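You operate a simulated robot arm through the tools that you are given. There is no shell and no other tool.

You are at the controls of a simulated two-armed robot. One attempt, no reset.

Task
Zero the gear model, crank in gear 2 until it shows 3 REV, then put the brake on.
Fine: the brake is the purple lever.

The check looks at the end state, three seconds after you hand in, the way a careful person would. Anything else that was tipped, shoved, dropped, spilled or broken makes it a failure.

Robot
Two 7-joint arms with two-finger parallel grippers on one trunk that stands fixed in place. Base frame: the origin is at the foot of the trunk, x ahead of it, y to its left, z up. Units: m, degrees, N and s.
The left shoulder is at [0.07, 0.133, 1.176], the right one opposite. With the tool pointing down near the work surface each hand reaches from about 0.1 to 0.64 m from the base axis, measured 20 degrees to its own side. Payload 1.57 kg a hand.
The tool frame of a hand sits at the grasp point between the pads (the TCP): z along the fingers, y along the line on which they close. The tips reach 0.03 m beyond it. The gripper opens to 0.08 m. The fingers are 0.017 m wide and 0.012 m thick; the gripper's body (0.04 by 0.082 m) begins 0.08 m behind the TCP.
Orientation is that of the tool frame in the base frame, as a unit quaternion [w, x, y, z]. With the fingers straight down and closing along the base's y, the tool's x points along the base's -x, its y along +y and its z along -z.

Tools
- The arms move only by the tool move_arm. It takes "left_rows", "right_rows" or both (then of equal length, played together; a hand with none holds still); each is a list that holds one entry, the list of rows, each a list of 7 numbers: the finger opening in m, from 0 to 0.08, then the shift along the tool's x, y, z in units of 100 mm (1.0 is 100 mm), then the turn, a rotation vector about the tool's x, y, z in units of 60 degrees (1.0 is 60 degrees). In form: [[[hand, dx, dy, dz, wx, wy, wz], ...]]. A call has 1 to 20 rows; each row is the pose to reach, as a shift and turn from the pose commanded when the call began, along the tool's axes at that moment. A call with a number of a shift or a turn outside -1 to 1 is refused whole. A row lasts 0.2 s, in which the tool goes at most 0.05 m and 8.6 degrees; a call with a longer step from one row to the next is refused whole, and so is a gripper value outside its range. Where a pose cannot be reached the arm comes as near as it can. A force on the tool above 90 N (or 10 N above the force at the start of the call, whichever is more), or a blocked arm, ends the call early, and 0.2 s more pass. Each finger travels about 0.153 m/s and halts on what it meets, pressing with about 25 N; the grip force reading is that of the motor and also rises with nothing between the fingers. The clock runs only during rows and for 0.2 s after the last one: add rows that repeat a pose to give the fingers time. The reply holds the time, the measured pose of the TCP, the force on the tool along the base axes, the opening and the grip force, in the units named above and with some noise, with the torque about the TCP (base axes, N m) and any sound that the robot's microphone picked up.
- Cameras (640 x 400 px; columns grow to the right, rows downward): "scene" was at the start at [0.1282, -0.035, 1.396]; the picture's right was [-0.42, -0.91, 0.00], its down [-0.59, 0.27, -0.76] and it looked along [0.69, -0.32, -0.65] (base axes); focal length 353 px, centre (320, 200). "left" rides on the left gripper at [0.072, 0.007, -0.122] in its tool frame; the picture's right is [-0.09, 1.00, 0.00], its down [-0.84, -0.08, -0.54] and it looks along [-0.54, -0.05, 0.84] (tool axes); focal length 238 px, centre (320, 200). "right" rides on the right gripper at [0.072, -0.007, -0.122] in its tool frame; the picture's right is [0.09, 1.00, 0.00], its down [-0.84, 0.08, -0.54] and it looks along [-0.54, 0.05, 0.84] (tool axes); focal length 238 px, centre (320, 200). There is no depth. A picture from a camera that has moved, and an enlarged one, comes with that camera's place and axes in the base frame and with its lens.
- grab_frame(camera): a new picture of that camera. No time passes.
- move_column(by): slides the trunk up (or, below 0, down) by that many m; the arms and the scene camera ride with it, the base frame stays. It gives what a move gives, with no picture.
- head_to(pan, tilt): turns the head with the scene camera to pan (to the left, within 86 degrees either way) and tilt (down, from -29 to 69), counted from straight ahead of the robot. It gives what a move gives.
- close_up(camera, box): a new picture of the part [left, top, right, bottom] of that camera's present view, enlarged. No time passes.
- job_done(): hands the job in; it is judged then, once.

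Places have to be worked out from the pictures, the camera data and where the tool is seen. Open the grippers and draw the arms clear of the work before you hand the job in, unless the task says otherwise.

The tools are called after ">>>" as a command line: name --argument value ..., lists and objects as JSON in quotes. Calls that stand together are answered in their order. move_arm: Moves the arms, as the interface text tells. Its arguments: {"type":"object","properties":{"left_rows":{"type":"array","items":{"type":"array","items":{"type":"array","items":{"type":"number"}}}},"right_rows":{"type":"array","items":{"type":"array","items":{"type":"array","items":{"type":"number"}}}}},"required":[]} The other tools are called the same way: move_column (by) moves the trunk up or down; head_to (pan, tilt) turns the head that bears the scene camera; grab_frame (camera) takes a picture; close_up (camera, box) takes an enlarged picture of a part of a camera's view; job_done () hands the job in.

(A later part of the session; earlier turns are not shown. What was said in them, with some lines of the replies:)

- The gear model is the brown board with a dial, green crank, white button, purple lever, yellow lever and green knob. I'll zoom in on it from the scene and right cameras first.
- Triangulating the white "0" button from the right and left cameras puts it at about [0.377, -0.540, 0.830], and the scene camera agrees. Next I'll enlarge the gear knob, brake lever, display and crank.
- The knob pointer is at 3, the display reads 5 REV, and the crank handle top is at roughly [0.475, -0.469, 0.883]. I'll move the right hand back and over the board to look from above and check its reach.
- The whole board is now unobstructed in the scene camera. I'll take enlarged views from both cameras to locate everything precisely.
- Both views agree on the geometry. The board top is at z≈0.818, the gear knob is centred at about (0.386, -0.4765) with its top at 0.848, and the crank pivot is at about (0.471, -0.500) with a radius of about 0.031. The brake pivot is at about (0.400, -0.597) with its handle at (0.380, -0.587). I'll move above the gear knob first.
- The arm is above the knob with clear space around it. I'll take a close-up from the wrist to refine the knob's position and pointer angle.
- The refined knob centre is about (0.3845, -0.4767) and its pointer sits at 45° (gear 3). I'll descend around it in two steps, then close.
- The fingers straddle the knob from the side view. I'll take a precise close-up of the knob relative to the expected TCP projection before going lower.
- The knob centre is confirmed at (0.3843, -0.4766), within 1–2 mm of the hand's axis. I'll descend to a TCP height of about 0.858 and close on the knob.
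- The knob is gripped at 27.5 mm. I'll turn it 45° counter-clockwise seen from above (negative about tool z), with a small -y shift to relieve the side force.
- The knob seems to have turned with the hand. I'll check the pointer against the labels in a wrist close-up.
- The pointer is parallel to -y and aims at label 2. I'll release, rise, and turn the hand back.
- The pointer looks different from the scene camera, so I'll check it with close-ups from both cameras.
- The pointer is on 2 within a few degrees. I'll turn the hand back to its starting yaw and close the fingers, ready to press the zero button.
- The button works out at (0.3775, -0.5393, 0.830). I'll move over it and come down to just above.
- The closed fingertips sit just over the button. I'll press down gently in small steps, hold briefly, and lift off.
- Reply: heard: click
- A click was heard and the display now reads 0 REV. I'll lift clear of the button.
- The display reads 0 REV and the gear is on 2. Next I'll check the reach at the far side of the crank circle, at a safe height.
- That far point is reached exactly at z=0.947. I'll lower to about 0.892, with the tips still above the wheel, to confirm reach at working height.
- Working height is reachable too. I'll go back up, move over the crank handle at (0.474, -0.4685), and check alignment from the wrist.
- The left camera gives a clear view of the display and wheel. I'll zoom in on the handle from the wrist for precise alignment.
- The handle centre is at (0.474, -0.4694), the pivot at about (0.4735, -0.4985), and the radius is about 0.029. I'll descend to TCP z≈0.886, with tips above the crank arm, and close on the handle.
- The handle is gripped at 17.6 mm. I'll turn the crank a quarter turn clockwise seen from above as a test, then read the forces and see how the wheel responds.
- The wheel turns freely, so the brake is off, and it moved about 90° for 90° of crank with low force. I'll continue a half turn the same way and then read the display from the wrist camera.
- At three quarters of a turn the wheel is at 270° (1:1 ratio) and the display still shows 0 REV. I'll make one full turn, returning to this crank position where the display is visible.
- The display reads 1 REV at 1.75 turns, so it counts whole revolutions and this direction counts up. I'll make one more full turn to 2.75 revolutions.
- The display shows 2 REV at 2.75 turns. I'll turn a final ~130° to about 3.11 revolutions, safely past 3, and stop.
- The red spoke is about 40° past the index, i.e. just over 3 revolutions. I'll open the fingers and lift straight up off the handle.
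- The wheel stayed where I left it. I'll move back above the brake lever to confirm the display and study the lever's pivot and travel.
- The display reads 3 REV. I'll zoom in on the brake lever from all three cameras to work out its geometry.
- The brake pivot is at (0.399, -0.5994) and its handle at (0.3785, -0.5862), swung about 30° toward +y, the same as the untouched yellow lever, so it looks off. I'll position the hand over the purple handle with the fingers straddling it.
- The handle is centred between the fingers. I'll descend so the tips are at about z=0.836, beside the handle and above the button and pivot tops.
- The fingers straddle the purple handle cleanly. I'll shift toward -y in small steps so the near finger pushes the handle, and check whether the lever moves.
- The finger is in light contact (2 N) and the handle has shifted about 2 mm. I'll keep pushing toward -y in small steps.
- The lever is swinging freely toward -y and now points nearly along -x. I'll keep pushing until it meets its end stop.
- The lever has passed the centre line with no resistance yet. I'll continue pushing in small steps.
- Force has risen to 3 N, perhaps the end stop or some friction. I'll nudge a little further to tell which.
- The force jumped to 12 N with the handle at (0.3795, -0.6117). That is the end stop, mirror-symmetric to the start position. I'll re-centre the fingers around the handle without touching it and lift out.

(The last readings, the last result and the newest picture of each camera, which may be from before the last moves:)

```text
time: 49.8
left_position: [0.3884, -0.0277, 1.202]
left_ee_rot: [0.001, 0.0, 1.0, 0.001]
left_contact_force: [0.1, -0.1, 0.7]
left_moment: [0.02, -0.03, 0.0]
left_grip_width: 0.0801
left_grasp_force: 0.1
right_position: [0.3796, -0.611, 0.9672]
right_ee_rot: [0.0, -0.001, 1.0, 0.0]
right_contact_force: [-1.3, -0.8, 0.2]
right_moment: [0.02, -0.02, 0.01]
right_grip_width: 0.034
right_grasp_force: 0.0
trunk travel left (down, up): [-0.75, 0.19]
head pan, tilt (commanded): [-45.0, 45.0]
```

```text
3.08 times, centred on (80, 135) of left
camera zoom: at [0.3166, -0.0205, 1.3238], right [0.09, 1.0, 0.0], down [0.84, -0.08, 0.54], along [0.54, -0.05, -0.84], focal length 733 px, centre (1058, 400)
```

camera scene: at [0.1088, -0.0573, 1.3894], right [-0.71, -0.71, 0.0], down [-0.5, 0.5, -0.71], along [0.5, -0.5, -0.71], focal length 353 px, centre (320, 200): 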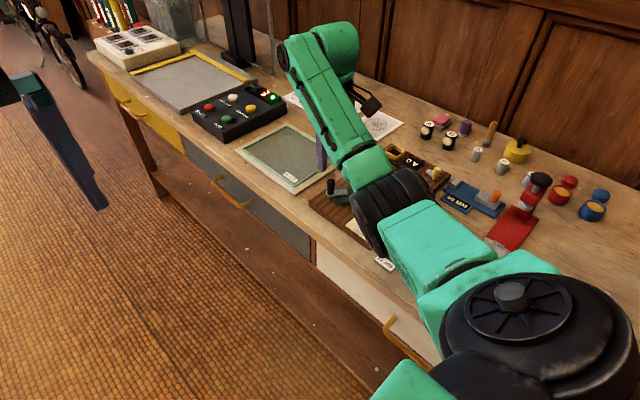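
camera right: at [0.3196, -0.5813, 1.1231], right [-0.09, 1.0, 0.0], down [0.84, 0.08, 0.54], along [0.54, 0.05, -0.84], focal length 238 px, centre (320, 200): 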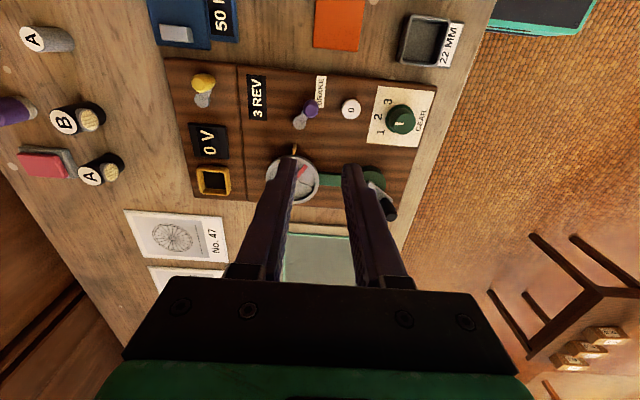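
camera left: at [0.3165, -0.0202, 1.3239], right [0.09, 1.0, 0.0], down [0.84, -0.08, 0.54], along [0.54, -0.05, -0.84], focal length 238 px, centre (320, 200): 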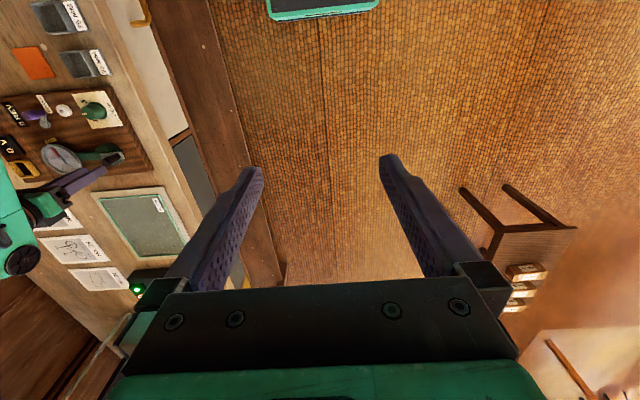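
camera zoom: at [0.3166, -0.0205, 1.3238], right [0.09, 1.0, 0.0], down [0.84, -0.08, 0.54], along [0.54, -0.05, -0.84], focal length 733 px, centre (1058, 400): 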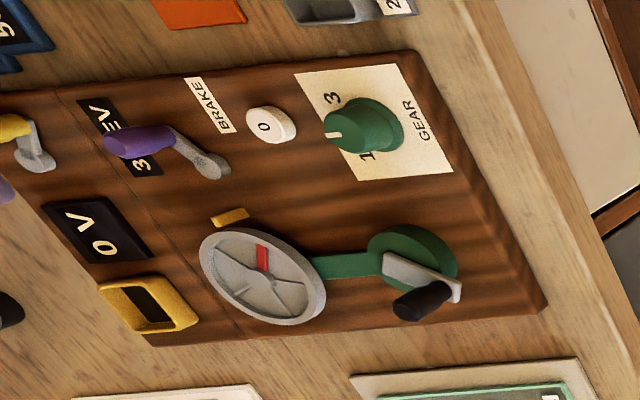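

The lever stays at its new end position, 31° on the -y side, the display still shows 3 REV, and the gear is on 2. The crank turned freely with the lever in its old position, so this one should be brake on. I'll raise the hand well clear.

>>> move_arm --right_rows '[[[0.034, 0, 0, -0.3, 0, 0, 0], [0.034, 0, 0, -0.6, 0, 0, 0], [0.034, 0, 0, -0.95, 0, 0, 0], [0.05, 0.1, 0.25, -1.0, 0, 0, 0], [0.07, 0.2, 0.55, -1.0, 0, 0, 0], [0.08, 0.3, 0.85, -1.0, 0, 0, 0], [0.08, 0.35, 1.0, -1.0, 0, 0, 0], [0.08, 0.35, 1.0, -1.0, 0, 0, 0]]]'

>>> move_arm --right_rows '[[[0.08, 0.1, 0.25, -0.15, 0, 0, 0], [0.08, 0.3, 0.5, -0.4, 0, 0, 0], [0.08, 0.45, 0.7, -0.6, 0, 0, 0], [0.08, 0.5, 0.8, -0.7, 0, 0, 0], [0.08, 0.5, 0.8, -0.7, 0, 0, 0]]]'

>>> grab_frame --camera "scene"

>>> close_up --camera "scene" --box '[300, 130, 460, 240]'

>>> grab_frame --camera "right"

```text
time: 51.6
left_position: [0.389, -0.0276, 1.2013]
left_ee_rot: [0.001, 0.0, 1.0, -0.001]
left_contact_force: [-0.8, 0.9, 0.0]
left_moment: [0.01, 0.01, -0.02]
left_grip_width: 0.0801
left_grasp_force: 0.0
right_position: [0.343, -0.5099, 1.0656]
right_ee_rot: [0.0, 0.0, 1.0, 0.001]
right_contact_force: [-0.1, -0.7, 1.1]
right_moment: [0.0, -0.03, -0.01]
right_grip_width: 0.0798
right_grasp_force: 0.0
trunk travel left (down, up): [-0.75, 0.19]
head pan, tilt (commanded): [-45.0, 45.0]
```

```text
time: 52.8
left_position: [0.389, -0.0279, 1.2019]
left_ee_rot: [0.0, 0.0, 1.0, 0.0]
left_contact_force: [-0.3, 0.2, 0.2]
left_moment: [-0.02, 0.01, -0.02]
left_grip_width: 0.0799
left_grasp_force: 0.1
right_position: [0.2939, -0.4296, 1.1372]
right_ee_rot: [0.0, -0.001, 1.0, -0.001]
right_contact_force: [0.3, -0.7, -1.1]
right_moment: [-0.02, 0.0, 0.03]
right_grip_width: 0.0801
right_grasp_force: 0.1
trunk travel left (down, up): [-0.75, 0.19]
head pan, tilt (commanded): [-45.0, 45.0]
```

```text
taken
camera scene: at [0.1087, -0.0573, 1.3894], right [-0.71, -0.71, 0.0], down [-0.5, 0.5, -0.71], along [0.5, -0.5, -0.71], focal length 353 px, centre (320, 200)
```

scene: 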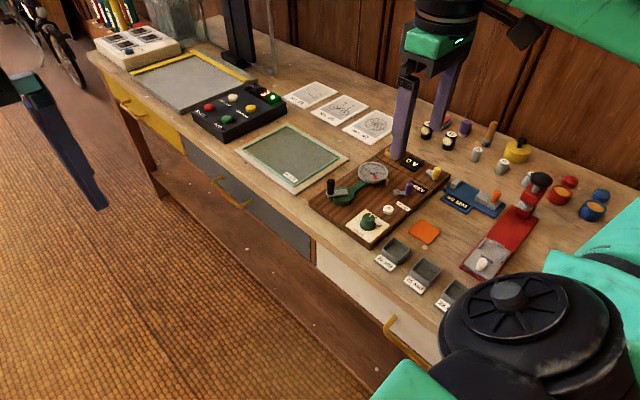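

```text
3.64 times, centred on (380, 185) of scene
camera zoom: at [0.1087, -0.0573, 1.3894], right [-0.71, -0.71, 0.0], down [-0.5, 0.5, -0.71], along [0.5, -0.5, -0.71], focal length 1284 px, centre (102, 254)
```

zoom: 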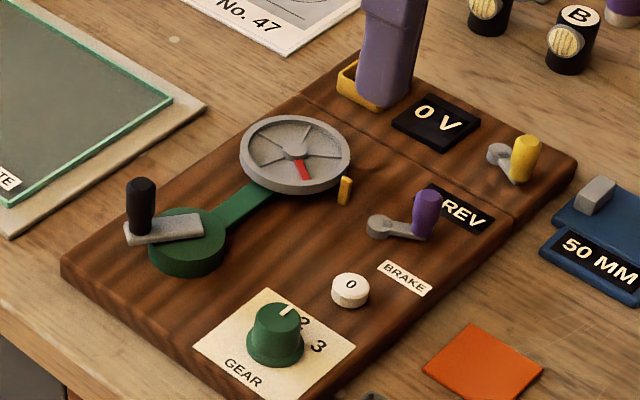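

```text
taken
camera right: at [0.2224, -0.4349, 1.2581], right [-0.09, 1.0, 0.0], down [0.84, 0.08, 0.54], along [0.54, 0.05, -0.84], focal length 238 px, centre (320, 200)
```

right: 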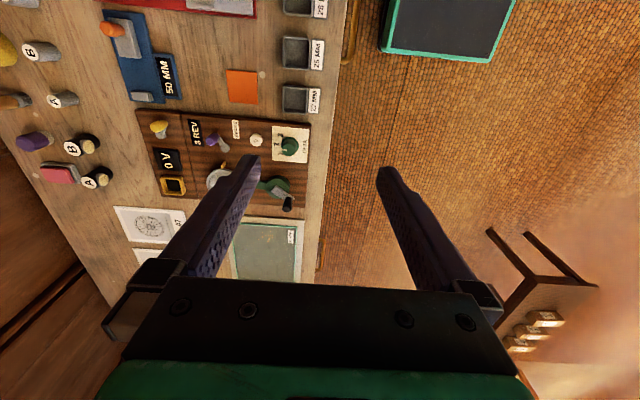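

Everything looks settled. I'll do one last close-up from the wrist camera of the display, gear pointer and brake lever.

>>> close_up --camera "right" --box '[180, 110, 320, 190]'

>>> close_up --camera "right" --box '[265, 120, 315, 165]'

```text
4.57 times, centred on (250, 150) of right
camera zoom: at [0.2224, -0.4349, 1.2581], right [-0.09, 1.0, 0.0], down [0.84, 0.08, 0.54], along [0.54, 0.05, -0.84], focal length 1090 px, centre (640, 429)
```

zoom: 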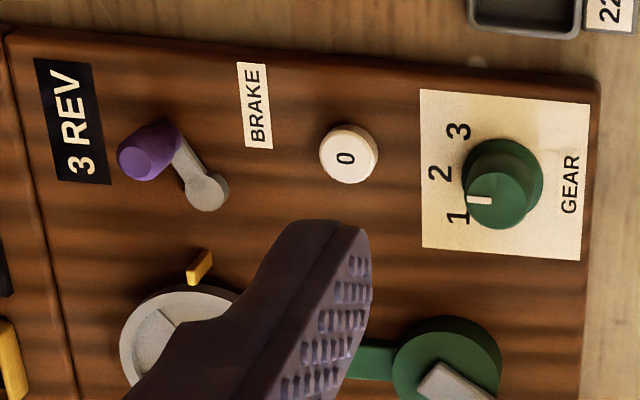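

```text
8.89 times, centred on (290, 142) of right
camera zoom: at [0.2224, -0.4349, 1.2581], right [-0.09, 1.0, 0.0], down [0.84, 0.08, 0.54], along [0.54, 0.05, -0.84], focal length 2119 px, centre (587, 711)
```

zoom: 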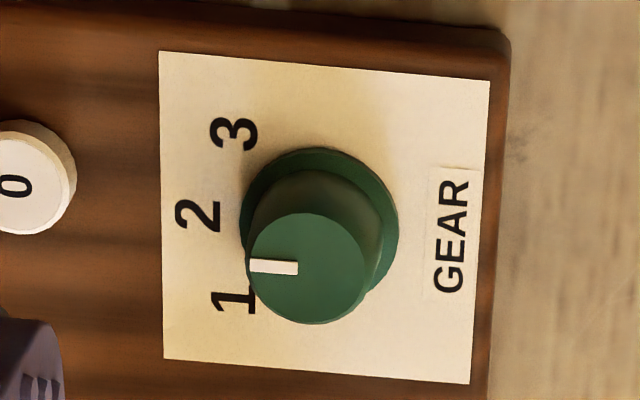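

The display shows 3 REV, the gear pointer is on 2, and the brake lever has been thrown to its other end stop. Both grippers are open and clear of the board, and nothing else was touched, so I'm handing in.

>>> job_done

```text
The job is handed in.
```

I zeroed the gear model, cranked it in gear 2 until it showed 3 REV, put the brake on, and handed the job in.

- **Zero:** I pressed the white 0 button. It clicked and the display went from 5 REV to 0 REV. I had already turned the gear knob from 3 to 2 by then, so all the counted turns were made in gear 2.
- **Crank:** The display shows whole turns only, so I stopped at about 3.1 turns, just past 3. It still read 3 REV in the last picture.
- **Brake:** I pushed the purple lever to its other end stop, and it stayed there. The crank had turned freely with the lever where it was before, so I took the new position as on. I didn't try the crank again to confirm it.

The gear pointer sits about 3 degrees off the centre of the 2 mark. I saw nothing else moved or knocked, and both hands are open and clear of the board.
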